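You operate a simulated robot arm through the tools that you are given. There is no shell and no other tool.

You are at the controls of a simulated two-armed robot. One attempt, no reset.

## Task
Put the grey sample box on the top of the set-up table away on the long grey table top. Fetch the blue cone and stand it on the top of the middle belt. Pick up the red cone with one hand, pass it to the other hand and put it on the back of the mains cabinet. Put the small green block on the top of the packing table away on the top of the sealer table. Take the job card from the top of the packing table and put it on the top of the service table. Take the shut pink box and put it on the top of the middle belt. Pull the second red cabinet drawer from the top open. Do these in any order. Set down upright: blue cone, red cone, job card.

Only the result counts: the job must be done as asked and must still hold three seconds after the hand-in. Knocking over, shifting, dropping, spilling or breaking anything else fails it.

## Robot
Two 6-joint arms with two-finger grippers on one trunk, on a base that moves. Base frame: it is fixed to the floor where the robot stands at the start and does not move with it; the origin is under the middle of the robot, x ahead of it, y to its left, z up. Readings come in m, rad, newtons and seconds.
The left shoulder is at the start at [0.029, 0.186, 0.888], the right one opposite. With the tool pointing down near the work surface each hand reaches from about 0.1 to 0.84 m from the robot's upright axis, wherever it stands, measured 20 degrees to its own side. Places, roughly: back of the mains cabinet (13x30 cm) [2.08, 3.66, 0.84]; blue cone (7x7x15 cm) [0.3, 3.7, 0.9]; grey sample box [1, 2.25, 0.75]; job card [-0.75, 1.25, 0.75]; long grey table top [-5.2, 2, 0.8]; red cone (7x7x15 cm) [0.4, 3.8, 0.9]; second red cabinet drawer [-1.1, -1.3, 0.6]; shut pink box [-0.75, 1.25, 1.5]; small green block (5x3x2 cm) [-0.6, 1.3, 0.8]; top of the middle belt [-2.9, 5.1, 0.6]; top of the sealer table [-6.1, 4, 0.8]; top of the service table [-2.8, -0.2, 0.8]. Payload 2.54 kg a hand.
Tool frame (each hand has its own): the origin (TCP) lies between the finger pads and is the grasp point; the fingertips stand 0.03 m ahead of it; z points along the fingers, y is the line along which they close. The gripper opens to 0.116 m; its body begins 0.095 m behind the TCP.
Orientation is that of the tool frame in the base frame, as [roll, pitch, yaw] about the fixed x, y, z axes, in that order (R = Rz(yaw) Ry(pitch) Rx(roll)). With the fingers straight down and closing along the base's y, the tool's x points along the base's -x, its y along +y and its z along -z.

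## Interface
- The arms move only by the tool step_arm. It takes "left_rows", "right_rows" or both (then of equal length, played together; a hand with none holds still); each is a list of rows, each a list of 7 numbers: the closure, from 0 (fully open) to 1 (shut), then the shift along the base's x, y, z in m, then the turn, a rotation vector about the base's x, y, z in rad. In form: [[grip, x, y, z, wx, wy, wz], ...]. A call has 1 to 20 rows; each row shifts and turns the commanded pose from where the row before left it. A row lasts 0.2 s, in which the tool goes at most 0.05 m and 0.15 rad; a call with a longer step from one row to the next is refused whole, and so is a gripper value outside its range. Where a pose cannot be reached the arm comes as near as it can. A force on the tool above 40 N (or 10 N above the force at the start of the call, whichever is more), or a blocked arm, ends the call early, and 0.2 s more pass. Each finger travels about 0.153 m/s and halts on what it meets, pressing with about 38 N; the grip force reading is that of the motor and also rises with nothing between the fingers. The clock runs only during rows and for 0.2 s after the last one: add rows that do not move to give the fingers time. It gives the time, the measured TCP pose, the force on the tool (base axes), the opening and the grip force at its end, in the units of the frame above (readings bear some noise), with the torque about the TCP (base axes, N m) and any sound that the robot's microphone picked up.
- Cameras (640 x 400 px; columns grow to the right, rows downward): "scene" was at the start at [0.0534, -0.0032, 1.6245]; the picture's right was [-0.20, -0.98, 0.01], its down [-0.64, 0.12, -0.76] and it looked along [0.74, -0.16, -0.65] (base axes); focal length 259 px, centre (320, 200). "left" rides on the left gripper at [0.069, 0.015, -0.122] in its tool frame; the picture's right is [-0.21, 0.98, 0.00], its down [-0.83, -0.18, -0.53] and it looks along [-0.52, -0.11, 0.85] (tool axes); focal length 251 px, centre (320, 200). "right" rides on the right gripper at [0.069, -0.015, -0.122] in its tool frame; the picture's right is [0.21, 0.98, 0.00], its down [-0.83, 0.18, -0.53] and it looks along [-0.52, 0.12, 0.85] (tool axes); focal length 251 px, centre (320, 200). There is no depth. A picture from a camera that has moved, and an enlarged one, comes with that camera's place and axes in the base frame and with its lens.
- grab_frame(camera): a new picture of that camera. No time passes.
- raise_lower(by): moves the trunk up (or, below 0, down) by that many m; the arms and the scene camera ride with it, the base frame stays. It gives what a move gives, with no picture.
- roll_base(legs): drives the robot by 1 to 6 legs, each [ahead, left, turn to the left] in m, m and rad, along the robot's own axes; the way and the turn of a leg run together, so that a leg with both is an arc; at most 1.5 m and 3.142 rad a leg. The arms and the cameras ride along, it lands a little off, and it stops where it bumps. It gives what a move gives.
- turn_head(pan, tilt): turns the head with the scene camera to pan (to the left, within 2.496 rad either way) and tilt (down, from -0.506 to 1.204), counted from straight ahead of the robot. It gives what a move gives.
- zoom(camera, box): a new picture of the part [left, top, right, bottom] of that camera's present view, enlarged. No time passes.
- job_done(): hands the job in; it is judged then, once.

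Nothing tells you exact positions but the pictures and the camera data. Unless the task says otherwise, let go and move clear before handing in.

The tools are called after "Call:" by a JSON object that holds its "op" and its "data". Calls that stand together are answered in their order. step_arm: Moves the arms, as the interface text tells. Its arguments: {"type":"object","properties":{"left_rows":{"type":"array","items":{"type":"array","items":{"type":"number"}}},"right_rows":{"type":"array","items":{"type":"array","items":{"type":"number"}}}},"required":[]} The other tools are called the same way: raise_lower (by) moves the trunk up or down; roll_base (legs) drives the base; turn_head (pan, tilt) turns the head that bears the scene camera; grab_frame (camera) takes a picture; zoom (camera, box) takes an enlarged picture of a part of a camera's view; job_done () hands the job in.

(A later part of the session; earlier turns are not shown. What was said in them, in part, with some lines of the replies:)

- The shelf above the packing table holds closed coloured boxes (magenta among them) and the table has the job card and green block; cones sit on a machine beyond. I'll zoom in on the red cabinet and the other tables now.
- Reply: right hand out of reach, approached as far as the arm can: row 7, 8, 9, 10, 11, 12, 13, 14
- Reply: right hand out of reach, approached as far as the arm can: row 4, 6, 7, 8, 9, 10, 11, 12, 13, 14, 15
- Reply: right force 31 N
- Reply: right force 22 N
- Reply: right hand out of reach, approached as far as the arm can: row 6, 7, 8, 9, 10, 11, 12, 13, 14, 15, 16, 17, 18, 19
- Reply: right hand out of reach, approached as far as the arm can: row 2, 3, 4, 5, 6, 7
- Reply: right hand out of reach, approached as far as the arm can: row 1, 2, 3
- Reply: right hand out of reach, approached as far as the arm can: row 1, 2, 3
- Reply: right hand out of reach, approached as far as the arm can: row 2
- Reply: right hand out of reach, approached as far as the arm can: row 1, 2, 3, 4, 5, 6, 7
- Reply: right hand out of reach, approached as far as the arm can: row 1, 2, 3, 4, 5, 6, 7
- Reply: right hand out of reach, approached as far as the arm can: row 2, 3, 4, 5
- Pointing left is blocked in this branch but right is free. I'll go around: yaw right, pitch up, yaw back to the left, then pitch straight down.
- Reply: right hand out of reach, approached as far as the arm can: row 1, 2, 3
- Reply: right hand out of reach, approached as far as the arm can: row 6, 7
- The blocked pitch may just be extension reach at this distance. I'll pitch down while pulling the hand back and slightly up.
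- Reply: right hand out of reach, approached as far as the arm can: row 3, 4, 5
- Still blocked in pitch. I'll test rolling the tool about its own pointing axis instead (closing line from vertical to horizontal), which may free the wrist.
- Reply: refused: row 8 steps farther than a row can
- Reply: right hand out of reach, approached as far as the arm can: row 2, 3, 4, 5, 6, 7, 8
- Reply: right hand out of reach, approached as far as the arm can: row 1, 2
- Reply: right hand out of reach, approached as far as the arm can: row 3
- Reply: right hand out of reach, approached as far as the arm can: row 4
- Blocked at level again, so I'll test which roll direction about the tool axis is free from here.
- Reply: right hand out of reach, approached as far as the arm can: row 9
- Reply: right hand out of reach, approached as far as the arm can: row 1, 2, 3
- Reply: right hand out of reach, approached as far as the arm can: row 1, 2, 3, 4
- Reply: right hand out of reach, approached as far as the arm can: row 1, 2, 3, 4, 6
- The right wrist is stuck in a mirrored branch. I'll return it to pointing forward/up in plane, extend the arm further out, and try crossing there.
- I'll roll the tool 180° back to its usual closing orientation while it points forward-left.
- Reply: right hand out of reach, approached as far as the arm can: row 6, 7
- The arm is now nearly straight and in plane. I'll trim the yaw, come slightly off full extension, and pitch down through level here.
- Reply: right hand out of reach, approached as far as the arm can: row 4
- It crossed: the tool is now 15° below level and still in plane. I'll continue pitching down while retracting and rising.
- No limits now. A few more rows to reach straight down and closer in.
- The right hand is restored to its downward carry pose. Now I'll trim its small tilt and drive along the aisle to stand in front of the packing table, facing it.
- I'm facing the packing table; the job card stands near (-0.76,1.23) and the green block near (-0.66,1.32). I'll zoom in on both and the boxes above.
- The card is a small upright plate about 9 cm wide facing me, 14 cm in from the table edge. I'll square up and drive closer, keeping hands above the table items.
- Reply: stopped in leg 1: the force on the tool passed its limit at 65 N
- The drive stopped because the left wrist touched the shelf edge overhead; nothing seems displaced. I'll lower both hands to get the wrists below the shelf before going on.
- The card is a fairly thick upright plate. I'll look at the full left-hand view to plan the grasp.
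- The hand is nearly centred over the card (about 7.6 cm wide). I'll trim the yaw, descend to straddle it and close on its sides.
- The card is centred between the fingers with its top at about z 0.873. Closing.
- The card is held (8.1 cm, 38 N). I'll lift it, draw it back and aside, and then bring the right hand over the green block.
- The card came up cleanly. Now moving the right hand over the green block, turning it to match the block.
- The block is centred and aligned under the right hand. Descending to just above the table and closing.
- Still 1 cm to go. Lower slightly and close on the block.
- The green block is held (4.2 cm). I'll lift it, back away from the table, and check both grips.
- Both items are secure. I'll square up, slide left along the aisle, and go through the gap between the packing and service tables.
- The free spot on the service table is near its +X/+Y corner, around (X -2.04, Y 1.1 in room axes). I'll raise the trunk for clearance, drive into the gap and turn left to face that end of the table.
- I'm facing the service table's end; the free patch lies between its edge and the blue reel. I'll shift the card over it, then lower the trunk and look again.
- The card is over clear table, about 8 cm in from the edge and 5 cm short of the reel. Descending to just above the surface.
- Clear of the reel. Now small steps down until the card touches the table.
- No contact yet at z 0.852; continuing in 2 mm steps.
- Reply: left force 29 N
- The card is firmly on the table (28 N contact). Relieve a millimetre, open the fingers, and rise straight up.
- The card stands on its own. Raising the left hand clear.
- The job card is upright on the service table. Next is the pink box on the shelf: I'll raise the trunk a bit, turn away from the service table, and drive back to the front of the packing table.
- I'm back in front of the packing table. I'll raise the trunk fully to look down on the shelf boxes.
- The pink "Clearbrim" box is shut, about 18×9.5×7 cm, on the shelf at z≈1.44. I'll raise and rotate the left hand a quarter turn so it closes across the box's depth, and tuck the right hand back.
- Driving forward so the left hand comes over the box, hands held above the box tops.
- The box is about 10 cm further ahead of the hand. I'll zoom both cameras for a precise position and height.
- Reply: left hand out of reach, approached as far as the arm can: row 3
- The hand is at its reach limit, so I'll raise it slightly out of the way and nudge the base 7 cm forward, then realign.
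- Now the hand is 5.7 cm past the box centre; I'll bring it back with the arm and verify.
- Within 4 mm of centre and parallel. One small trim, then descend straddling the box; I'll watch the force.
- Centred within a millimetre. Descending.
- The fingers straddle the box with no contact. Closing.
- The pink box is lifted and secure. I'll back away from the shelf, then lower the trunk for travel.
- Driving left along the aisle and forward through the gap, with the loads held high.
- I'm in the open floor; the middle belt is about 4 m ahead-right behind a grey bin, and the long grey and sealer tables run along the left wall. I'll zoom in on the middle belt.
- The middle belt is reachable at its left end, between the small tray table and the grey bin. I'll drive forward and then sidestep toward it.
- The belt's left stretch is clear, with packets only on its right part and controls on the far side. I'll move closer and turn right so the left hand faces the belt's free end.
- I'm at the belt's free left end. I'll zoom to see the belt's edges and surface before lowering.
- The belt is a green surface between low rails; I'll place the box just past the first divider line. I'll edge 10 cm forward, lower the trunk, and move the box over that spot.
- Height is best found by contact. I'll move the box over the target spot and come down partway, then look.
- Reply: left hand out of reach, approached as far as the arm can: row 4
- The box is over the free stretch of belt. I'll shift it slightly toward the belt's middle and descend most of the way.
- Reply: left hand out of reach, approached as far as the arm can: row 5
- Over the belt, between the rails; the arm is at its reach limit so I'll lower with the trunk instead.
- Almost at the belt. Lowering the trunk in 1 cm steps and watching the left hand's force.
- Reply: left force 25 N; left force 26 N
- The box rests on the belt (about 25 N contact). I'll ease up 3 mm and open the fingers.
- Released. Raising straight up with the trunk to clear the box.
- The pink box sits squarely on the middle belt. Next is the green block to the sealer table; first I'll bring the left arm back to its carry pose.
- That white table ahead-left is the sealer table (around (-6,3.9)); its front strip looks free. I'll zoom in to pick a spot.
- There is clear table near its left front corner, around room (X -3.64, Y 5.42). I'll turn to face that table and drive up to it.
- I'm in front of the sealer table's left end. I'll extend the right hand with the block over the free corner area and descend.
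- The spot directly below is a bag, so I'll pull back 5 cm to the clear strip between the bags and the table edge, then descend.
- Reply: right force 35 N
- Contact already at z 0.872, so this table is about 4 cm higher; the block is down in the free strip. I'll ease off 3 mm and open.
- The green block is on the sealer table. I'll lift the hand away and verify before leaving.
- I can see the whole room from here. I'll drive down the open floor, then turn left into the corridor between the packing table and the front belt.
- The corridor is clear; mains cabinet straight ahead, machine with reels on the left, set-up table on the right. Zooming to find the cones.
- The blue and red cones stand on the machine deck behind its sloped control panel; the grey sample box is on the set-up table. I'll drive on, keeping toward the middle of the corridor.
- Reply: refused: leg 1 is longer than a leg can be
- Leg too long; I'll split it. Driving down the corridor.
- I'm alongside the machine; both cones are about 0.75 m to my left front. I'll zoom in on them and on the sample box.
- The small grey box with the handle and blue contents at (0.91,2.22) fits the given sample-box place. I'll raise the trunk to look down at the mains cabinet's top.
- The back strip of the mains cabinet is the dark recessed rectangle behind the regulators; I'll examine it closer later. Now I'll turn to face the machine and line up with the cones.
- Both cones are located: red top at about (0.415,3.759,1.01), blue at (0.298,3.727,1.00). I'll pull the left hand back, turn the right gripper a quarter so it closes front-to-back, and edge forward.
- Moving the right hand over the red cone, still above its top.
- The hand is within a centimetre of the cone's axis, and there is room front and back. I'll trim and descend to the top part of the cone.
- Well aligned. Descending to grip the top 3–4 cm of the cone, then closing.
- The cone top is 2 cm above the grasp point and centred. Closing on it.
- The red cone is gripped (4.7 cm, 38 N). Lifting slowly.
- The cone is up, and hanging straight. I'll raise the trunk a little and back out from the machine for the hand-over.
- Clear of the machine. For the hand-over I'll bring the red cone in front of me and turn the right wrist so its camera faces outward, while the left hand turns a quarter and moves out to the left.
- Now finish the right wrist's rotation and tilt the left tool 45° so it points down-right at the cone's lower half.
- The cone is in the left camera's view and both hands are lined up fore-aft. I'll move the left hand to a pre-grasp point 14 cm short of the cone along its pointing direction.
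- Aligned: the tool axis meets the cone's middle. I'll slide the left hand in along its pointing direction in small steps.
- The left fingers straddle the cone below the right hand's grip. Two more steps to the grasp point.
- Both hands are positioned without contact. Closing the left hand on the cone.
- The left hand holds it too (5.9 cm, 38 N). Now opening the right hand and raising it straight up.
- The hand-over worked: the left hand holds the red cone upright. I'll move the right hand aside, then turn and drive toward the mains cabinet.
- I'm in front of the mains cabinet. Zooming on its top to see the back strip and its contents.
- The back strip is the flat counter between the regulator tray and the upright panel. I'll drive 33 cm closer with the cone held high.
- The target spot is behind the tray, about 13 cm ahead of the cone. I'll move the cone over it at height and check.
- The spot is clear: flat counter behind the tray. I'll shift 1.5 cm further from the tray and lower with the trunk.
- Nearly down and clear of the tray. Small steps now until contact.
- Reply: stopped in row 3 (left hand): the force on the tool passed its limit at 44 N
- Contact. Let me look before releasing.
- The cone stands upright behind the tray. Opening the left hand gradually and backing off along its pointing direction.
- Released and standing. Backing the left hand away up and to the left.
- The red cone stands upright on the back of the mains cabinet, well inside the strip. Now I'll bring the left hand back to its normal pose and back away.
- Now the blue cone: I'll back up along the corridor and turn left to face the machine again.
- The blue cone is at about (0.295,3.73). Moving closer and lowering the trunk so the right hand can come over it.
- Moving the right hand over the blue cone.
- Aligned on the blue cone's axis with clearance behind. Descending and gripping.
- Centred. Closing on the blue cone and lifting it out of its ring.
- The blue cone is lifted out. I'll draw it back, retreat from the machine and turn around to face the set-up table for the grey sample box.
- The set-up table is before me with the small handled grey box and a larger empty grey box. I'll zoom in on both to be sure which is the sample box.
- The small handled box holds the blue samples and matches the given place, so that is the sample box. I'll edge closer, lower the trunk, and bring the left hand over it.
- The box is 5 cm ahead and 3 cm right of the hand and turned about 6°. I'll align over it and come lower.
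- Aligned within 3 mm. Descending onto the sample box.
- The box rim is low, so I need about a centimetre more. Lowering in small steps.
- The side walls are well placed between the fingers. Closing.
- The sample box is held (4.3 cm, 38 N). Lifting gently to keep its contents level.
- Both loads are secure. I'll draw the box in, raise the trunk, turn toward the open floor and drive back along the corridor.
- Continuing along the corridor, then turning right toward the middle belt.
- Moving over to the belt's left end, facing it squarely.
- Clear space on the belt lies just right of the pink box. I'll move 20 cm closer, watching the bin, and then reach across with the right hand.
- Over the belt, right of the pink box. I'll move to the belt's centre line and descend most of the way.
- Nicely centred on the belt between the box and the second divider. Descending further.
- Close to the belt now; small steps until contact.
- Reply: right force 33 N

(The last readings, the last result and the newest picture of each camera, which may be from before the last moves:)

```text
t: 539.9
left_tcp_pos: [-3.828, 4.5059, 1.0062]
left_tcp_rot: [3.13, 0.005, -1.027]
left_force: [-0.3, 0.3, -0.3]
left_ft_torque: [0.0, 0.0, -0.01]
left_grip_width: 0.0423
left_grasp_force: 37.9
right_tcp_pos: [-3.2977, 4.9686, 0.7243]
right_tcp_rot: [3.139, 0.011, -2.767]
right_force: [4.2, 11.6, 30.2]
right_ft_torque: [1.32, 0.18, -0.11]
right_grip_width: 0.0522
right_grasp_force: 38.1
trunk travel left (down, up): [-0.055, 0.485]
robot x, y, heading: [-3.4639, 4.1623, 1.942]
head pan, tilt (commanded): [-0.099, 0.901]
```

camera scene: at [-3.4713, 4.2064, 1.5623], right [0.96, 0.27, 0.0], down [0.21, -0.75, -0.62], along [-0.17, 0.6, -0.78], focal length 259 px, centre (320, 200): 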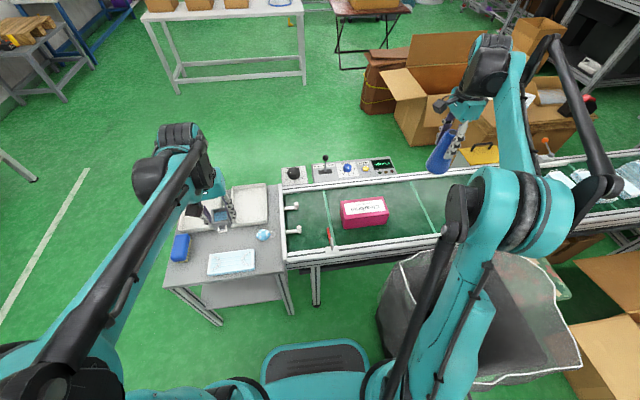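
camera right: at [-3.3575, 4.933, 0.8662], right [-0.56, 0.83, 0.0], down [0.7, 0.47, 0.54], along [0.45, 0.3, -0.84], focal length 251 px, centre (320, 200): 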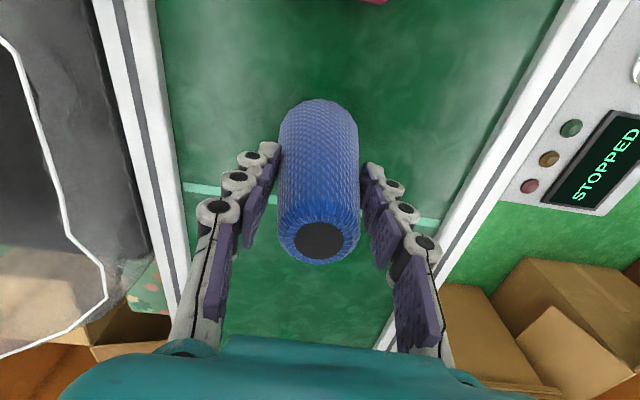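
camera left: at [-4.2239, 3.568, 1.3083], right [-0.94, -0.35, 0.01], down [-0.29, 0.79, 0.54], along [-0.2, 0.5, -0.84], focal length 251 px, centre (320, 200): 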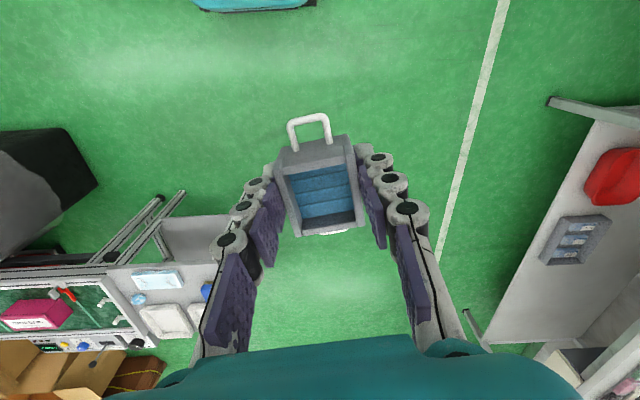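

Contact made. I'll ease up 2 mm and open gradually.

Call:
{"op": "step_arm", "data": {"right_rows": [[0.8, 0, 0, 0.002, 0, 0, 0], [0.5, 0, 0, 0, 0, 0, 0], [0.4, 0, 0, 0, 0, 0, 0], [0.2, 0, 0, 0, 0, 0, 0], [0, 0, 0, 0, 0, 0, 0], [0, 0, 0, 0, 0, 0, 0]]}}

Call:
{"op": "grab_frame", "data": {"camera": "right"}}

Call:
{"op": "zoom", "data": {"camera": "scene", "box": [320, 80, 540, 260]}}

```text
t: 541.3
left_tcp_pos: [-3.8272, 4.5082, 1.0052]
left_tcp_rot: [3.128, 0.005, -1.027]
left_force: [0.2, -0.9, -0.3]
left_ft_torque: [-0.04, -0.01, -0.05]
left_grip_width: 0.0427
left_grasp_force: 37.8
right_tcp_pos: [-3.2994, 4.9688, 0.7245]
right_tcp_rot: [-3.14, 0.01, -2.768]
right_force: [-0.2, 0.3, -0.3]
right_ft_torque: [-0.02, 0.0, 0.02]
right_grip_width: 0.1161
right_grasp_force: 0.1
trunk travel left (down, up): [-0.055, 0.485]
robot x, y, heading: [-3.4643, 4.1614, 1.943]
head pan, tilt (commanded): [-0.099, 0.901]
```

```text
taken
camera right: at [-3.3579, 4.9289, 0.8464], right [-0.56, 0.83, 0.0], down [0.7, 0.47, 0.54], along [0.45, 0.3, -0.84], focal length 251 px, centre (320, 200)
```

right: 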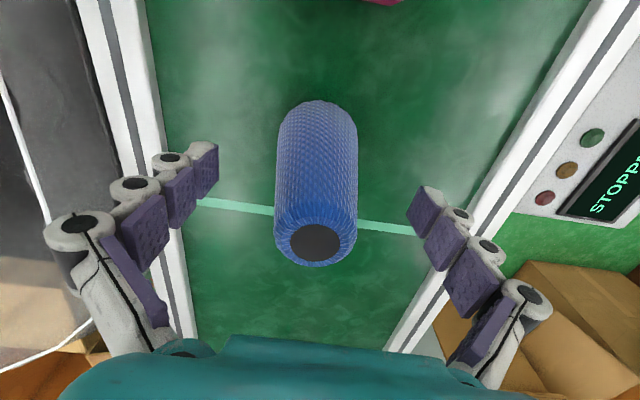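

```text
2.22 times, centred on (430, 170) of scene
camera zoom: at [-3.4714, 4.2062, 1.5621], right [0.96, 0.27, 0.0], down [0.21, -0.75, -0.62], along [-0.17, 0.6, -0.78], focal length 576 px, centre (76, 267)
```

zoom: 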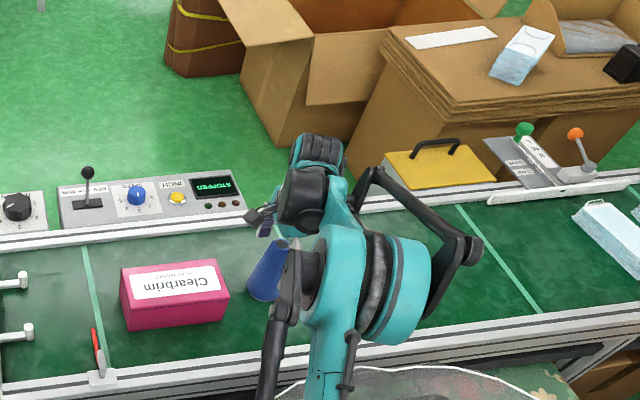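

The blue cone stands on the belt by itself. Raising the right hand straight up.

Call:
{"op": "step_arm", "data": {"right_rows": [[0, 0, 0, 0.03, 0, 0, 0], [0, 0, 0, 0.04, 0, 0, 0], [0, 0, 0, 0.04, 0, 0, 0], [0, 0, 0, 0.04, 0, 0, 0], [0, 0, 0, 0.04, 0, 0, 0], [0, 0, 0, 0.03, 0, 0, 0], [0, 0, 0, 0, 0, 0, 0]]}}

Call:
{"op": "raise_lower", "data": {"by": 0.15}}

Call:
{"op": "step_arm", "data": {"right_rows": [[0, 0.012, -0.03, 0, 0, 0, 0.1428], [0, 0.012, -0.03, 0, 0, 0, 0.1428], [0, 0.012, -0.03, 0, 0, 0, 0.1428], [0, 0.012, -0.03, 0, 0, 0, 0.1428], [0, 0.012, -0.03, 0, 0, 0, 0.1428], [0, 0.0, -0.03, 0, 0, 0, 0.1428], [0, -0.02, -0.03, 0, 0, 0, 0.1428], [0, -0.02, -0.03, 0, 0, 0, 0.1428], [0, -0.02, -0.02, 0, 0, 0, 0.1428], [0, -0.02, -0.02, 0, 0, 0, 0.1428], [0, 0, 0, 0, 0, 0, 0.1428], [0, 0, 0, 0, 0, 0, 0]]}}

Call:
{"op": "grab_frame", "data": {"camera": "scene"}}

Call:
{"op": "zoom", "data": {"camera": "scene", "box": [320, 110, 500, 260]}}

```text
t: 542.9
left_tcp_pos: [-3.8272, 4.509, 1.0063]
left_tcp_rot: [3.128, 0.004, -1.028]
left_force: [-0.9, -0.7, 0.2]
left_ft_torque: [-0.01, -0.02, -0.02]
left_grip_width: 0.0425
left_grasp_force: 37.9
right_tcp_pos: [-3.2997, 4.9654, 0.9448]
right_tcp_rot: [-3.139, 0.008, -2.768]
right_force: [-0.8, 0.9, -0.5]
right_ft_torque: [0.02, -0.01, -0.01]
right_grip_width: 0.1162
right_grasp_force: 0.2
trunk travel left (down, up): [-0.055, 0.485]
robot x, y, heading: [-3.4631, 4.1613, 1.942]
head pan, tilt (commanded): [-0.099, 0.901]
```

```text
t: 544.7
left_tcp_pos: [-3.8273, 4.509, 1.1547]
left_tcp_rot: [3.128, 0.003, -1.027]
left_force: [-0.5, 0.5, -0.4]
left_ft_torque: [0.03, 0.01, 0.02]
left_grip_width: 0.0427
left_grasp_force: 37.6
right_tcp_pos: [-3.2979, 4.966, 1.0943]
right_tcp_rot: [-3.138, 0.008, -2.769]
right_force: [0.2, -1.0, -0.4]
right_ft_torque: [-0.06, -0.02, -0.01]
right_grip_width: 0.116
right_grasp_force: 0.0
trunk travel left (down, up): [-0.205, 0.335]
robot x, y, heading: [-3.4658, 4.1644, 1.946]
head pan, tilt (commanded): [-0.099, 0.901]
```

```text
t: 547.3
left_tcp_pos: [-3.8282, 4.5078, 1.1548]
left_tcp_rot: [3.128, 0.005, -1.028]
left_force: [0.2, -0.6, -0.9]
left_ft_torque: [-0.03, -0.01, 0.01]
left_grip_width: 0.0427
left_grasp_force: 38.1
right_tcp_pos: [-3.319, 4.6853, 1.0918]
right_tcp_rot: [-3.14, 0.009, -1.197]
right_force: [-0.1, 0.1, 0.3]
right_ft_torque: [-0.03, 0.01, 0.01]
right_grip_width: 0.1162
right_grasp_force: 0.0
trunk travel left (down, up): [-0.205, 0.335]
robot x, y, heading: [-3.4625, 4.1628, 1.94]
head pan, tilt (commanded): [-0.099, 0.901]
```

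```text
taken
camera scene: at [-3.4717, 4.2057, 1.7122], right [0.96, 0.27, 0.0], down [0.21, -0.75, -0.62], along [-0.17, 0.6, -0.78], focal length 259 px, centre (320, 200)
```

scene: 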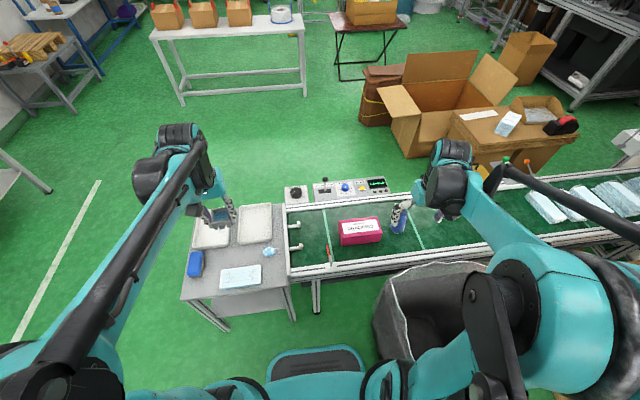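

```text
2.67 times, centred on (410, 185) of scene
camera zoom: at [-3.4717, 4.2057, 1.7122], right [0.96, 0.27, 0.0], down [0.21, -0.75, -0.62], along [-0.17, 0.6, -0.78], focal length 691 px, centre (80, 240)
```

zoom: 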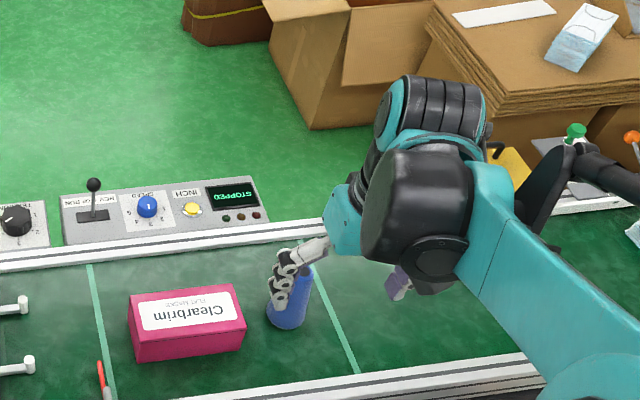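

The blue cone is upright on the middle belt next to the pink box. Last item: the grey sample box to the long grey table. I'll back off and turn toward the left wall.

Call:
{"op": "roll_base", "data": {"legs": [[-0.5, 0, 0], [0, 0, 1.62], [1.2, 0.3, 0]]}}

Call:
{"op": "turn_head", "data": {"pan": 0.35, "tilt": 0.5}}

Call:
{"op": "grab_frame", "data": {"camera": "scene"}}

```text
t: 560.1
left_tcp_pos: [-4.5247, 2.5012, 1.1551]
left_tcp_rot: [3.127, 0.003, 0.61]
left_force: [-0.2, -0.7, -0.4]
left_ft_torque: [0.03, -0.04, 0.02]
left_grip_width: 0.0427
left_grasp_force: 38.2
right_tcp_pos: [-4.7369, 2.9974, 1.0917]
right_tcp_rot: [-3.139, 0.008, 0.442]
right_force: [-0.7, 0.3, 0.6]
right_ft_torque: [0.02, 0.02, -0.02]
right_grip_width: 0.1163
right_grasp_force: 0.1
trunk travel left (down, up): [-0.205, 0.335]
robot x, y, heading: [-4.2045, 2.8879, -2.706]
head pan, tilt (commanded): [-0.099, 0.901]
```

```text
t: 561.0
left_tcp_pos: [-4.5246, 2.5008, 1.1549]
left_tcp_rot: [3.127, 0.005, 0.61]
left_force: [0.1, -0.7, -0.6]
left_ft_torque: [0.01, 0.02, -0.02]
left_grip_width: 0.0426
left_grasp_force: 38.8
right_tcp_pos: [-4.7365, 2.998, 1.0927]
right_tcp_rot: [-3.14, 0.01, 0.442]
right_force: [-0.1, -0.9, -0.1]
right_ft_torque: [0.0, 0.03, -0.01]
right_grip_width: 0.1162
right_grasp_force: 0.1
trunk travel left (down, up): [-0.205, 0.335]
robot x, y, heading: [-4.2046, 2.8862, -2.699]
head pan, tilt (commanded): [0.351, 0.499]
```

```text
taken
camera scene: at [-4.2397, 2.8346, 1.7459], right [-0.71, 0.7, 0.0], down [0.34, 0.34, -0.88], along [-0.62, -0.62, -0.48], focal length 259 px, centre (320, 200)
```

scene: 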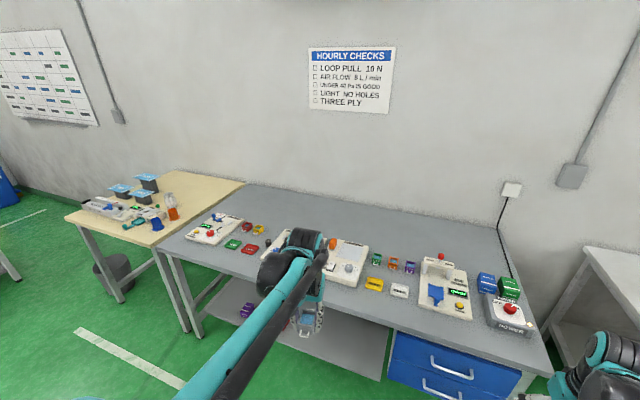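

The long grey table is ahead; its front strip and back half have free spots. Zooming to choose one.

Call:
{"op": "zoom", "data": {"camera": "scene", "box": [150, 180, 420, 340]}}

Call:
{"op": "zoom", "data": {"camera": "scene", "box": [320, 200, 560, 370]}}

Call:
{"op": "grab_frame", "data": {"camera": "left"}}

```text
2.37 times, centred on (285, 260) of scene
camera zoom: at [-4.2397, 2.8346, 1.7459], right [-0.71, 0.7, 0.0], down [0.34, 0.34, -0.88], along [-0.62, -0.62, -0.48], focal length 614 px, centre (403, 58)
```

zoom: 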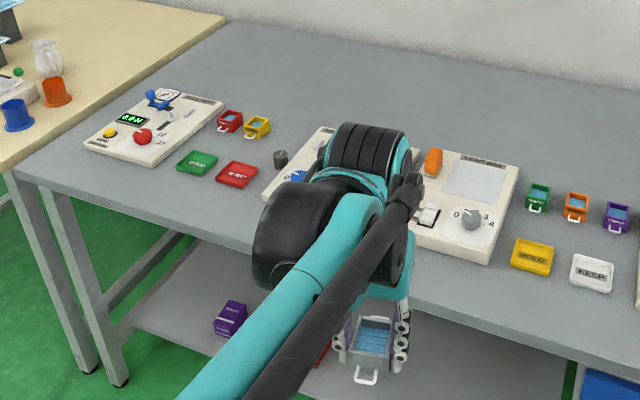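

```text
2.35 times, centred on (440, 285) of scene
camera zoom: at [-4.2397, 2.8346, 1.7459], right [-0.71, 0.7, 0.0], down [0.34, 0.34, -0.88], along [-0.62, -0.62, -0.48], focal length 610 px, centre (38, 0)
```

zoom: 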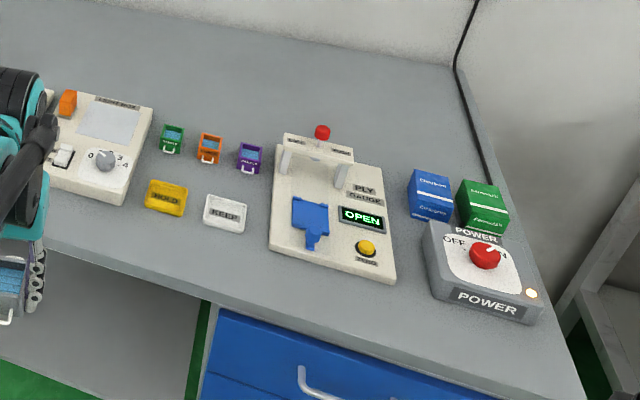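

```text
taken
camera left: at [-4.4581, 2.5301, 1.2783], right [0.38, -0.92, 0.01], down [-0.78, -0.32, 0.54], along [-0.49, -0.22, -0.84], focal length 251 px, centre (320, 200)
```

left: 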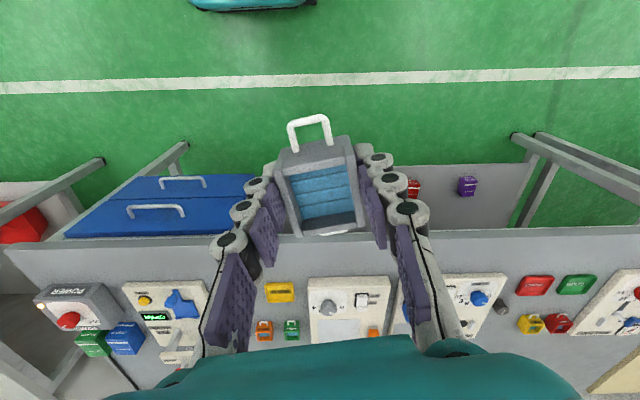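

The coloured sample boxes here confirm I have the right one. There is a clear 12 cm strip along the table's front edge; I'll drive up and set the grey box there, in front of the yellow plate.

Call:
{"op": "roll_base", "data": {"legs": [[0.3, -0.03, -0.02]]}}

Call:
{"op": "turn_head", "data": {"pan": 0.1, "tilt": 0.9}}

Call:
{"op": "grab_frame", "data": {"camera": "scene"}}

Call:
{"op": "grab_frame", "data": {"camera": "left"}}

```text
t: 563.1
left_tcp_pos: [-4.821, 2.4053, 1.1559]
left_tcp_rot: [3.127, 0.003, 0.589]
left_force: [0.2, 0.1, -0.8]
left_ft_torque: [-0.01, -0.04, 0.02]
left_grip_width: 0.0428
left_grasp_force: 37.9
right_tcp_pos: [-5.0221, 2.9056, 1.0924]
right_tcp_rot: [-3.139, 0.007, 0.422]
right_force: [-0.4, -0.2, 0.8]
right_ft_torque: [-0.03, 0.0, 0.0]
right_grip_width: 0.1158
right_grasp_force: 0.0
trunk travel left (down, up): [-0.205, 0.335]
robot x, y, heading: [-4.4909, 2.7858, -2.722]
head pan, tilt (commanded): [0.351, 0.499]
```

```text
t: 564.0
left_tcp_pos: [-4.8213, 2.407, 1.1553]
left_tcp_rot: [3.128, 0.004, 0.588]
left_force: [-0.7, 0.2, -1.1]
left_ft_torque: [0.01, -0.02, 0.04]
left_grip_width: 0.0426
left_grasp_force: 37.8
right_tcp_pos: [-5.0224, 2.9066, 1.0918]
right_tcp_rot: [-3.141, 0.008, 0.421]
right_force: [-0.9, -0.8, -0.5]
right_ft_torque: [0.0, 0.01, 0.0]
right_grip_width: 0.1164
right_grasp_force: 0.1
trunk travel left (down, up): [-0.205, 0.335]
robot x, y, heading: [-4.4931, 2.7896, -2.718]
head pan, tilt (commanded): [0.099, 0.901]
```

```text
taken
camera scene: at [-4.5294, 2.7603, 1.7122], right [-0.5, 0.87, 0.0], down [0.68, 0.39, -0.62], along [-0.54, -0.31, -0.78], focal length 259 px, centre (320, 200)
```

scene: 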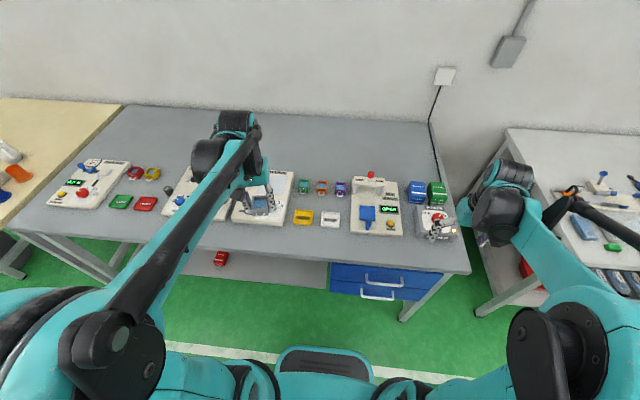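

```text
taken
camera left: at [-4.7537, 2.4345, 1.2783], right [0.37, -0.93, 0.01], down [-0.79, -0.3, 0.54], along [-0.49, -0.21, -0.84], focal length 251 px, centre (320, 200)
```

left: 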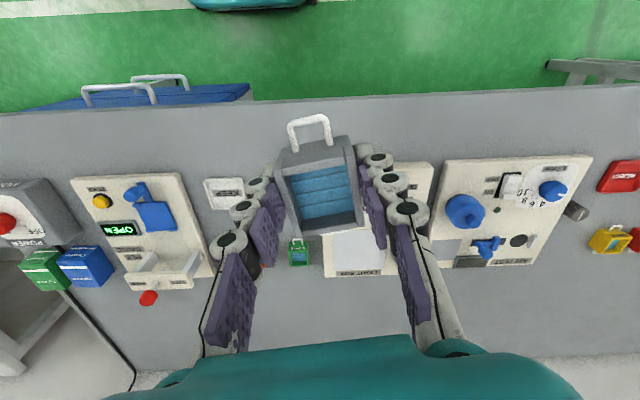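

The front strip ahead of the yellow plate is about 15 cm deep. I'll shift the box over it, square it up, and descend.

Call:
{"op": "step_arm", "data": {"left_rows": [[0.8, -0.0292, 0.0078, 0, 0, 0, -0.042], [0.8, -0.0292, 0.0078, 0, 0, 0, -0.042], [0.8, -0.0292, 0.0078, 0, 0, 0, -0.042], [0.8, -0.0292, 0.0078, 0, 0, 0, -0.042], [0.8, 0, 0, -0.04, 0, 0, 0], [0.8, 0, 0, -0.04, 0, 0, 0], [0.8, 0, 0, -0.04, 0, 0, 0], [0.8, 0, 0, -0.04, 0, 0, 0], [0.8, 0, 0, 0, 0, 0, 0]]}}

Call:
{"op": "grab_frame", "data": {"camera": "left"}}

Call:
{"op": "zoom", "data": {"camera": "scene", "box": [230, 150, 400, 270]}}

```text
t: 566.0
left_tcp_pos: [-4.9359, 2.4357, 0.9958]
left_tcp_rot: [3.128, 0.004, 0.422]
left_force: [0.2, 0.6, 0.1]
left_ft_torque: [0.04, -0.02, -0.01]
left_grip_width: 0.0425
left_grasp_force: 38.1
right_tcp_pos: [-5.0216, 2.9075, 1.092]
right_tcp_rot: [-3.139, 0.009, 0.425]
right_force: [0.2, -0.8, -0.8]
right_ft_torque: [-0.02, 0.02, 0.04]
right_grip_width: 0.116
right_grasp_force: 0.0
trunk travel left (down, up): [-0.205, 0.335]
robot x, y, heading: [-4.4927, 2.7874, -2.722]
head pan, tilt (commanded): [0.099, 0.901]
```

```text
taken
camera left: at [-4.866, 2.4529, 1.1185], right [0.2, -0.98, 0.01], down [-0.83, -0.17, 0.54], along [-0.52, -0.12, -0.84], focal length 251 px, centre (320, 200)
```

left: 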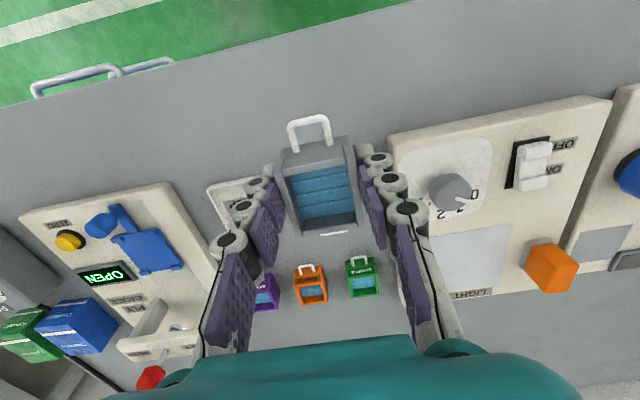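

```text
3.33 times, centred on (315, 210) of scene
camera zoom: at [-4.5287, 2.7608, 1.7122], right [-0.5, 0.87, 0.0], down [0.68, 0.39, -0.62], along [-0.54, -0.31, -0.78], focal length 864 px, centre (337, 167)
```

zoom: 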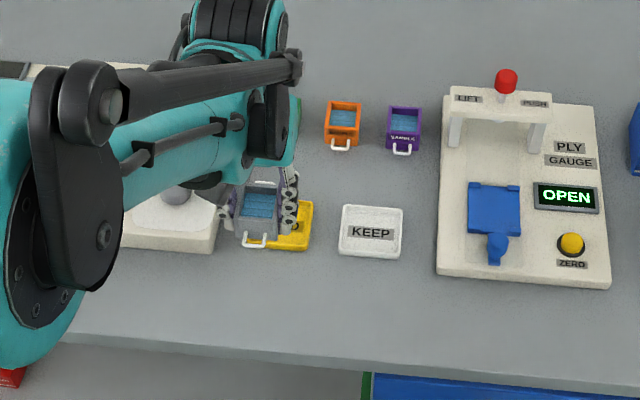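

The landing spot is clear. Descending to just above the surface.

Call:
{"op": "step_arm", "data": {"left_rows": [[0.8, 0, 0, -0.035, 0, 0, 0], [0.8, 0, 0, -0.035, 0, 0, 0], [0.8, 0, 0, -0.03, 0, 0, 0], [0.8, 0, 0, 0, 0, 0, 0]]}}

Call:
{"op": "zoom", "data": {"camera": "scene", "box": [230, 170, 400, 270]}}

Call:
{"op": "step_arm", "data": {"left_rows": [[0.8, 0, 0, -0.006, 0, 0, 0], [0.8, 0, 0, -0.006, 0, 0, 0], [0.8, 0, 0, 0, 0, 0, 0]]}}

```text
t: 567.0
left_tcp_pos: [-4.9359, 2.4361, 0.8979]
left_tcp_rot: [3.128, 0.006, 0.423]
left_force: [0.3, -0.3, 0.3]
left_ft_torque: [-0.02, 0.05, -0.03]
left_grip_width: 0.0427
left_grasp_force: 37.5
right_tcp_pos: [-5.0228, 2.9069, 1.0927]
right_tcp_rot: [-3.139, 0.008, 0.422]
right_force: [-0.1, -0.6, -0.3]
right_ft_torque: [0.01, 0.02, 0.0]
right_grip_width: 0.116
right_grasp_force: 0.0
trunk travel left (down, up): [-0.205, 0.335]
robot x, y, heading: [-4.4903, 2.7897, -2.725]
head pan, tilt (commanded): [0.099, 0.901]
```

```text
3.76 times, centred on (315, 220) of scene
camera zoom: at [-4.5289, 2.7607, 1.7122], right [-0.5, 0.87, 0.0], down [0.68, 0.39, -0.62], along [-0.54, -0.31, -0.78], focal length 976 px, centre (339, 125)
```

zoom: 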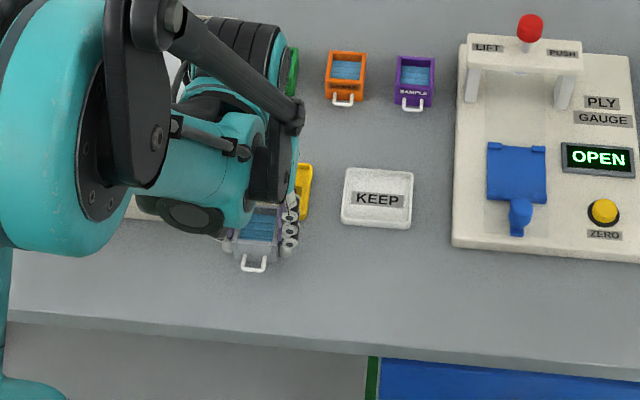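

```text
t: 567.8
left_tcp_pos: [-4.9365, 2.4371, 0.8858]
left_tcp_rot: [3.128, 0.005, 0.423]
left_force: [-0.6, 0.3, -0.6]
left_ft_torque: [-0.01, 0.0, 0.02]
left_grip_width: 0.0426
left_grasp_force: 38.0
right_tcp_pos: [-5.0231, 2.9077, 1.0925]
right_tcp_rot: [-3.141, 0.008, 0.422]
right_force: [-0.7, 0.4, -0.2]
right_ft_torque: [0.01, 0.0, -0.01]
right_grip_width: 0.1161
right_grasp_force: 0.0
trunk travel left (down, up): [-0.205, 0.335]
robot x, y, heading: [-4.4912, 2.7868, -2.722]
head pan, tilt (commanded): [0.099, 0.901]
```

Not touching yet. A quick look from the hand before the last centimetres.

Call:
{"op": "grab_frame", "data": {"camera": "left"}}

Call:
{"op": "step_arm", "data": {"left_rows": [[0.8, 0, 0, -0.005, 0, 0, 0], [0.8, 0, 0, -0.004, 0, 0, 0], [0.8, 0, 0, 0, 0, 0, 0]]}}

```text
taken
camera left: at [-4.8663, 2.4545, 1.0084], right [0.2, -0.98, 0.01], down [-0.83, -0.17, 0.54], along [-0.52, -0.12, -0.84], focal length 251 px, centre (320, 200)
```

left: 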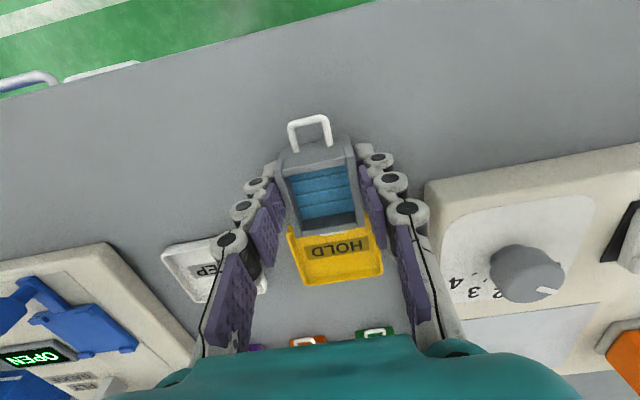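

```text
t: 568.6
left_tcp_pos: [-4.9386, 2.438, 0.8747]
left_tcp_rot: [3.127, 0.006, 0.425]
left_force: [0.0, 0.0, -0.6]
left_ft_torque: [-0.02, -0.02, -0.01]
left_grip_width: 0.0428
left_grasp_force: 37.9
right_tcp_pos: [-5.0228, 2.9079, 1.0918]
right_tcp_rot: [-3.139, 0.008, 0.424]
right_force: [-0.7, -0.4, -0.1]
right_ft_torque: [0.03, 0.01, 0.02]
right_grip_width: 0.1163
right_grasp_force: 0.0
trunk travel left (down, up): [-0.205, 0.335]
robot x, y, heading: [-4.4894, 2.7841, -2.72]
head pan, tilt (commanded): [0.099, 0.901]
```

Gap to the yellow plate is a few centimetres. Continuing down in small steps.

Call:
{"op": "step_arm", "data": {"left_rows": [[0.8, 0, 0, -0.006, 0, 0, 0], [0.8, 0, 0, -0.006, 0, 0, 0], [0.8, 0, 0, -0.006, 0, 0, 0], [0.8, 0, 0, 0, 0, 0, 0]]}}

Call:
{"op": "step_arm", "data": {"left_rows": [[0.8, 0, 0, -0.005, 0, 0, 0], [0.8, 0, 0, -0.005, 0, 0, 0], [0.8, 0, 0, 0, 0, 0, 0]]}}

```text
t: 569.1
left_tcp_pos: [-4.9361, 2.4388, 0.8705]
left_tcp_rot: [3.128, 0.008, 0.422]
left_force: [1.8, 2.0, 35.0]
left_ft_torque: [0.43, -0.05, 0.02]
left_grip_width: 0.043
left_grasp_force: 37.9
right_tcp_pos: [-5.0215, 2.9071, 1.0944]
right_tcp_rot: [-3.14, 0.01, 0.422]
right_force: [-0.3, -0.1, 0.0]
right_ft_torque: [0.01, -0.04, 0.02]
right_grip_width: 0.1161
right_grasp_force: 0.1
trunk travel left (down, up): [-0.205, 0.335]
robot x, y, heading: [-4.4926, 2.7837, -2.721]
head pan, tilt (commanded): [0.099, 0.901]
stopped in row 2 (left hand): the force on the tool passed its limit at 57 N (the readings are from after the stop); the commanded pose is now the measured one
```

```text
t: 569.4
left_tcp_pos: [-4.9365, 2.4382, 0.8699]
left_tcp_rot: [3.13, 0.01, 0.423]
left_force: [3.1, 2.3, 35.6]
left_ft_torque: [0.42, -0.06, -0.04]
left_grip_width: 0.0426
left_grasp_force: 38.8
right_tcp_pos: [-5.021, 2.908, 1.094]
right_tcp_rot: [-3.139, 0.011, 0.422]
right_force: [0.1, -0.3, -0.8]
right_ft_torque: [0.01, 0.02, 0.03]
right_grip_width: 0.1158
right_grasp_force: 0.1
trunk travel left (down, up): [-0.205, 0.335]
robot x, y, heading: [-4.4911, 2.788, -2.721]
head pan, tilt (commanded): [0.099, 0.901]
stopped in row 1 (left hand): the force on the tool passed its limit at 59 N (the readings are from after the stop); the commanded pose is now the measured one
```

On the table (35 N). Easing up and opening.

Call:
{"op": "step_arm", "data": {"left_rows": [[0.8, 0, 0, 0.003, 0, 0, 0], [0.5, 0, 0, 0, 0, 0, 0], [0.2, 0, 0, 0, 0, 0, 0], [0, 0, 0, 0, 0, 0, 0], [0, 0, 0, 0, 0, 0, 0]]}}

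Call:
{"op": "grab_frame", "data": {"camera": "left"}}

```text
t: 570.6
left_tcp_pos: [-4.9379, 2.4368, 0.8715]
left_tcp_rot: [3.129, 0.007, 0.421]
left_force: [0.5, 1.3, -0.8]
left_ft_torque: [0.0, 0.0, -0.04]
left_grip_width: 0.1161
left_grasp_force: 0.1
right_tcp_pos: [-5.0224, 2.9076, 1.092]
right_tcp_rot: [-3.139, 0.01, 0.42]
right_force: [0.3, 0.3, -0.9]
right_ft_torque: [-0.02, -0.02, -0.04]
right_grip_width: 0.116
right_grasp_force: 0.0
trunk travel left (down, up): [-0.205, 0.335]
robot x, y, heading: [-4.489, 2.7883, -2.721]
head pan, tilt (commanded): [0.099, 0.901]
```

```text
taken
camera left: at [-4.8666, 2.4538, 0.9936], right [0.2, -0.98, 0.01], down [-0.83, -0.17, 0.54], along [-0.52, -0.12, -0.84], focal length 251 px, centre (320, 200)
```

left: 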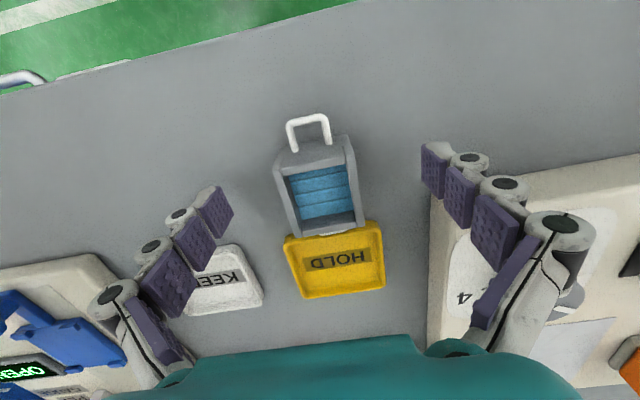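

Released. I'll raise the hand to check that the box sits flat on the table and clear of the yellow plate.

Call:
{"op": "step_arm", "data": {"left_rows": [[0, 0, 0, 0.03, 0, 0, 0], [0, 0, 0, 0.04, 0, 0, 0], [0, 0, 0, 0.04, 0, 0, 0], [0, 0, 0, 0.04, 0, 0, 0], [0, 0, 0, 0.04, 0, 0, 0], [0, 0, 0, 0, 0, 0, 0]]}}

Call:
{"op": "zoom", "data": {"camera": "left", "box": [230, 60, 430, 220]}}

Call:
{"op": "zoom", "data": {"camera": "scene", "box": [240, 180, 380, 270]}}

```text
t: 572.0
left_tcp_pos: [-4.9372, 2.4385, 1.0595]
left_tcp_rot: [3.129, 0.006, 0.422]
left_force: [0.2, -0.3, 0.2]
left_ft_torque: [0.02, 0.04, 0.01]
left_grip_width: 0.116
left_grasp_force: 0.0
right_tcp_pos: [-5.0232, 2.9072, 1.0917]
right_tcp_rot: [-3.14, 0.009, 0.422]
right_force: [-0.3, 0.8, -0.1]
right_ft_torque: [0.01, 0.02, 0.0]
right_grip_width: 0.1162
right_grasp_force: 0.1
trunk travel left (down, up): [-0.205, 0.335]
robot x, y, heading: [-4.4927, 2.7872, -2.715]
head pan, tilt (commanded): [0.099, 0.901]
```

```text
2.50 times, centred on (330, 140) of left
camera zoom: at [-4.8672, 2.4548, 1.1826], right [0.2, -0.98, 0.01], down [-0.83, -0.17, 0.54], along [-0.52, -0.12, -0.84], focal length 629 px, centre (295, 350)
```

zoom: 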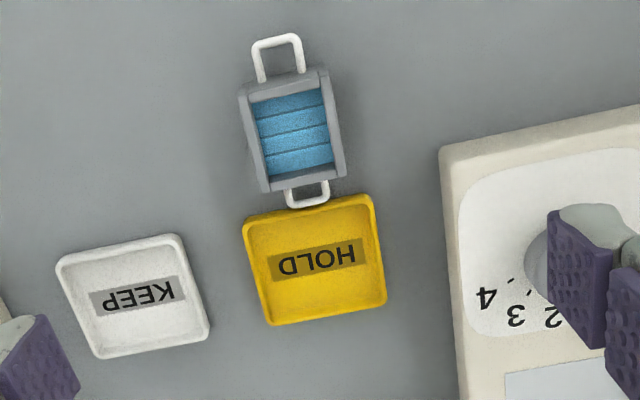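

```text
4.44 times, centred on (310, 225) of scene
camera zoom: at [-4.5299, 2.7602, 1.7121], right [-0.5, 0.87, 0.0], down [0.68, 0.39, -0.62], along [-0.54, -0.31, -0.78], focal length 1152 px, centre (364, 89)
```

zoom: 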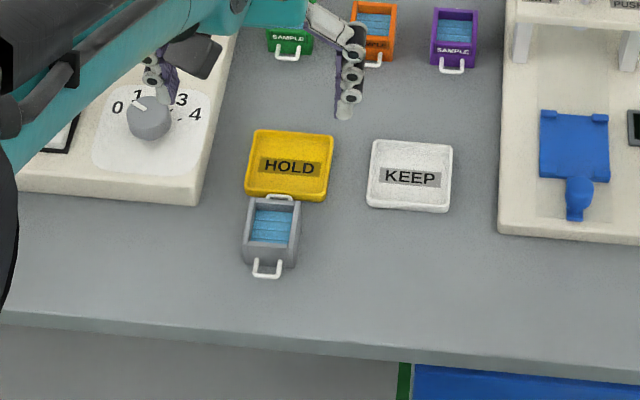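

The grey box stands flat on the long grey table just in front of the yellow plate, which hasn't moved. I'll back away and take a last look at what I can see from here.

Call:
{"op": "roll_base", "data": {"legs": [[-0.35, 0, 0]]}}

Call:
{"op": "turn_head", "data": {"pan": 0.15, "tilt": 0.7}}

Call:
{"op": "zoom", "data": {"camera": "scene", "box": [220, 130, 420, 250]}}

Call:
{"op": "turn_head", "data": {"pan": -0.75, "tilt": 0.4}}

Call:
{"op": "zoom", "data": {"camera": "scene", "box": [180, 120, 480, 320]}}

Call:
{"op": "turn_head", "data": {"pan": -2.1, "tilt": 0.4}}

Call:
{"op": "grab_frame", "data": {"camera": "scene"}}

```text
t: 574.2
left_tcp_pos: [-4.6208, 2.5794, 1.0601]
left_tcp_rot: [3.13, 0.008, 0.426]
left_force: [0.4, 0.3, 0.1]
left_ft_torque: [-0.06, 0.02, 0.04]
left_grip_width: 0.1159
left_grasp_force: 0.1
right_tcp_pos: [-4.7071, 3.0476, 1.093]
right_tcp_rot: [-3.14, 0.01, 0.423]
right_force: [0.3, 0.5, -0.6]
right_ft_torque: [-0.03, 0.03, -0.01]
right_grip_width: 0.1157
right_grasp_force: 0.1
trunk travel left (down, up): [-0.205, 0.335]
robot x, y, heading: [-4.1748, 2.9246, -2.718]
head pan, tilt (commanded): [0.099, 0.901]
```

```text
t: 574.9
left_tcp_pos: [-4.621, 2.5784, 1.0595]
left_tcp_rot: [3.129, 0.007, 0.426]
left_force: [0.4, 0.5, 0.0]
left_ft_torque: [-0.02, -0.01, 0.03]
left_grip_width: 0.1159
left_grasp_force: 0.1
right_tcp_pos: [-4.7073, 3.0476, 1.0914]
right_tcp_rot: [-3.14, 0.007, 0.424]
right_force: [0.4, -0.4, 0.0]
right_ft_torque: [0.02, -0.01, 0.01]
right_grip_width: 0.1161
right_grasp_force: 0.0
trunk travel left (down, up): [-0.205, 0.335]
robot x, y, heading: [-4.1762, 2.9299, -2.717]
head pan, tilt (commanded): [0.15, 0.7]
```

```text
3.20 times, centred on (320, 190) of scene
camera zoom: at [-4.2197, 2.8936, 1.7282], right [-0.54, 0.84, 0.0], down [0.54, 0.35, -0.76], along [-0.64, -0.41, -0.64], focal length 830 px, centre (320, 232)
```

zoom: 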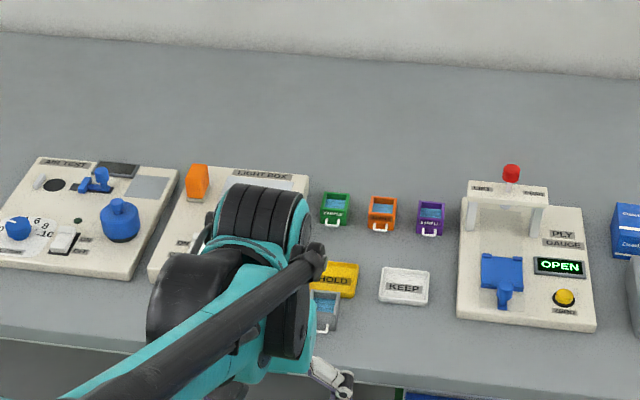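

```text
t: 576.1
left_tcp_pos: [-4.6205, 2.5784, 1.0592]
left_tcp_rot: [3.129, 0.006, 0.426]
left_force: [-0.7, -0.5, 0.5]
left_ft_torque: [0.03, -0.01, -0.02]
left_grip_width: 0.1163
left_grasp_force: 0.1
right_tcp_pos: [-4.7075, 3.0477, 1.0919]
right_tcp_rot: [-3.139, 0.009, 0.425]
right_force: [-0.4, 0.2, -0.8]
right_ft_torque: [0.02, 0.01, -0.02]
right_grip_width: 0.116
right_grasp_force: 0.0
trunk travel left (down, up): [-0.205, 0.335]
robot x, y, heading: [-4.1797, 2.9333, -2.718]
head pan, tilt (commanded): [-0.75, 0.4]
```

```text
2.00 times, centred on (330, 220) of scene
camera zoom: at [-4.2358, 2.9695, 1.7551], right [0.32, 0.95, 0.0], down [0.37, -0.12, -0.92], along [-0.87, 0.3, -0.39], focal length 518 px, centre (300, 160)
```

zoom: 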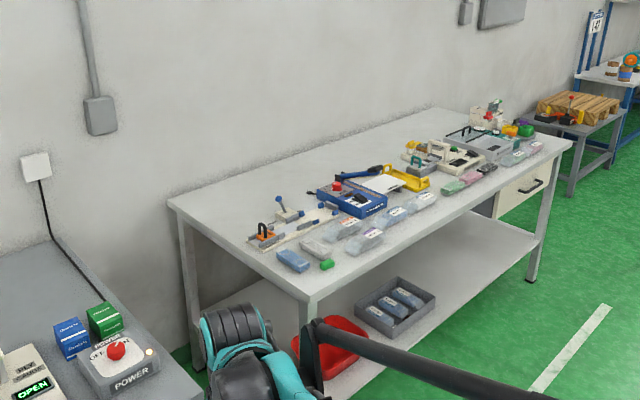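

```text
t: 577.6
left_tcp_pos: [-4.621, 2.5791, 1.0597]
left_tcp_rot: [3.13, 0.007, 0.427]
left_force: [-0.5, 0.0, -0.3]
left_ft_torque: [0.0, 0.01, 0.02]
left_grip_width: 0.1161
left_grasp_force: 0.1
right_tcp_pos: [-4.7066, 3.0464, 1.0923]
right_tcp_rot: [-3.139, 0.007, 0.424]
right_force: [-0.7, 0.3, -0.7]
right_ft_torque: [-0.03, 0.0, -0.02]
right_grip_width: 0.1159
right_grasp_force: 0.0
trunk travel left (down, up): [-0.205, 0.335]
robot x, y, heading: [-4.1759, 2.9301, -2.716]
head pan, tilt (commanded): [-2.1, 0.4]
```

```text
taken
camera scene: at [-4.1384, 3.032, 1.7552], right [0.99, -0.1, 0.0], down [-0.04, -0.39, -0.92], along [0.1, 0.92, -0.39], focal length 259 px, centre (320, 200)
```

scene: 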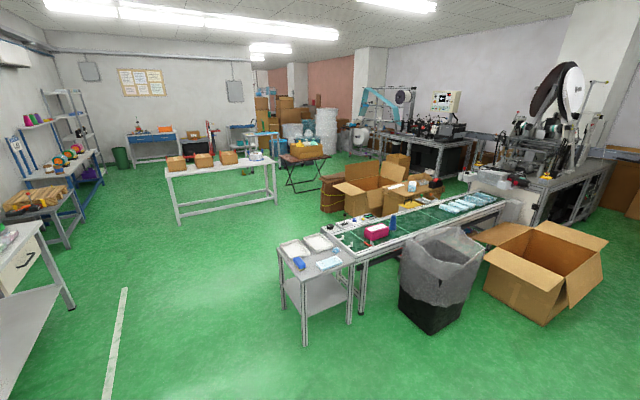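

The green block, pink box and blue cone are all in place. One last look back toward the service table and drawer cabinet.

Call:
{"op": "turn_head", "data": {"pan": 1.6, "tilt": 0.3}}

Call:
{"op": "grab_frame", "data": {"camera": "scene"}}

Call:
{"op": "zoom", "data": {"camera": "scene", "box": [180, 130, 400, 250]}}

Call:
{"op": "turn_head", "data": {"pan": 2.45, "tilt": 0.3}}

Call:
{"op": "grab_frame", "data": {"camera": "scene"}}

```text
t: 580.7
left_tcp_pos: [-4.6206, 2.5805, 1.0593]
left_tcp_rot: [3.129, 0.009, 0.426]
left_force: [-0.1, 0.3, -0.2]
left_ft_torque: [-0.01, 0.02, 0.01]
left_grip_width: 0.1163
left_grasp_force: 0.1
right_tcp_pos: [-4.7072, 3.0478, 1.0917]
right_tcp_rot: [-3.14, 0.009, 0.424]
right_force: [-1.0, -1.1, -0.1]
right_ft_torque: [-0.02, 0.02, -0.02]
right_grip_width: 0.1158
right_grasp_force: 0.0
trunk travel left (down, up): [-0.205, 0.335]
robot x, y, heading: [-4.1753, 2.929, -2.713]
head pan, tilt (commanded): [1.6, 0.3]
```

```text
taken
camera scene: at [-4.1072, 2.8559, 1.7644], right [-0.9, -0.44, 0.0], down [-0.13, 0.27, -0.96], along [0.42, -0.86, -0.3], focal length 259 px, centre (320, 200)
```

scene: 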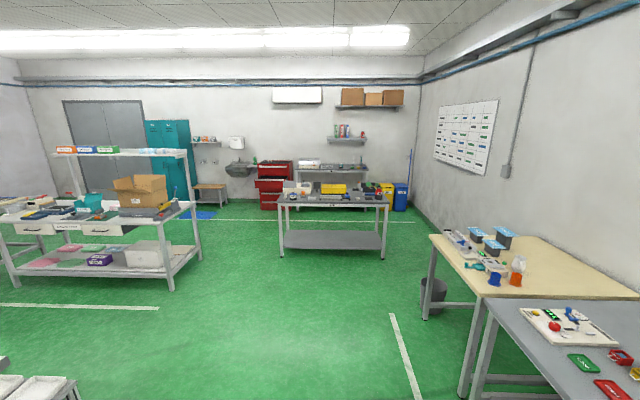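

```text
2.91 times, centred on (290, 190) of scene
camera zoom: at [-4.1072, 2.8559, 1.7644], right [-0.9, -0.44, 0.0], down [-0.13, 0.27, -0.96], along [0.42, -0.86, -0.3], focal length 754 px, centre (407, 229)
```

zoom: 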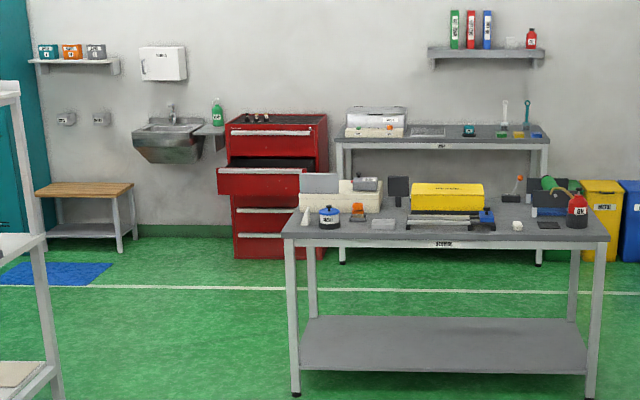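

```text
t: 581.9
left_tcp_pos: [-4.6214, 2.5784, 1.0614]
left_tcp_rot: [3.129, 0.006, 0.425]
left_force: [-0.2, -0.8, 0.2]
left_ft_torque: [0.03, 0.04, 0.01]
left_grip_width: 0.1159
left_grasp_force: 0.0
right_tcp_pos: [-4.7074, 3.0462, 1.0933]
right_tcp_rot: [-3.141, 0.009, 0.424]
right_force: [0.6, -0.6, 0.4]
right_ft_torque: [0.04, 0.05, 0.0]
right_grip_width: 0.116
right_grasp_force: 0.0
trunk travel left (down, up): [-0.205, 0.335]
robot x, y, heading: [-4.1789, 2.9295, -2.719]
head pan, tilt (commanded): [2.45, 0.3]
```

```text
taken
camera scene: at [-4.058, 2.9151, 1.7644], right [-0.27, -0.96, 0.0], down [-0.28, 0.08, -0.96], along [0.92, -0.25, -0.3], focal length 259 px, centre (320, 200)
```

scene: 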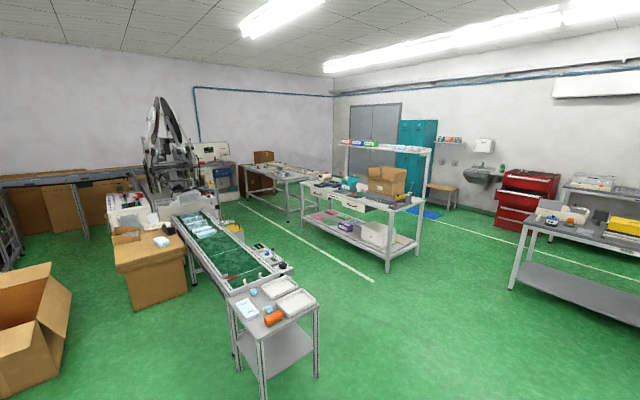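

The job card stands upright on the service table and the second drawer is open. The pink box and blue cone are on the middle belt, the green block is on the sealer table, and the sample box is on the long grey table. The red cone was standing upright on the back of the mains cabinet when I left it; I can't see it from here. Both hands are empty and clear, so I'm handing in.

Call:
{"op": "job_done", "data": {}}

```text
The job is handed in.
```

I did all seven jobs and handed in. Both hands were empty and clear at the end.

| Item | Where it is now |
|---|---|
| Second red cabinet drawer | Pulled open about 35 cm |
| Job card | Upright on the service table |
| Shut pink box | On the middle belt |
| Small green block | On the sealer table, in the free strip near its front edge |
| Red cone | Picked up with the right hand, passed to the left in mid-air, and set upright on the back of the mains cabinet |
| Blue cone | Upright on the middle belt, beside the pink box |
| Grey sample box | On the long grey table, near the front edge |

Before handing in I looked back and saw everything in place except the red cone. It was out of view from there, but it was standing upright when I let go of it.

- **Shelf contact:** on one drive up to the packing table, the left wrist bumped the edge of the overhead shelf (65 N). I saw nothing shift.
- **Tight placement:** the grey sample box's far handle ends right at the rim of the yellow HOLD tray on the long grey table. The tray does not appear to have moved.
- **Which grey box:** the set-up table held two grey boxes. I took the small one with handles and blue contents, because it matched the position given and the coloured sample boxes on the long grey table.
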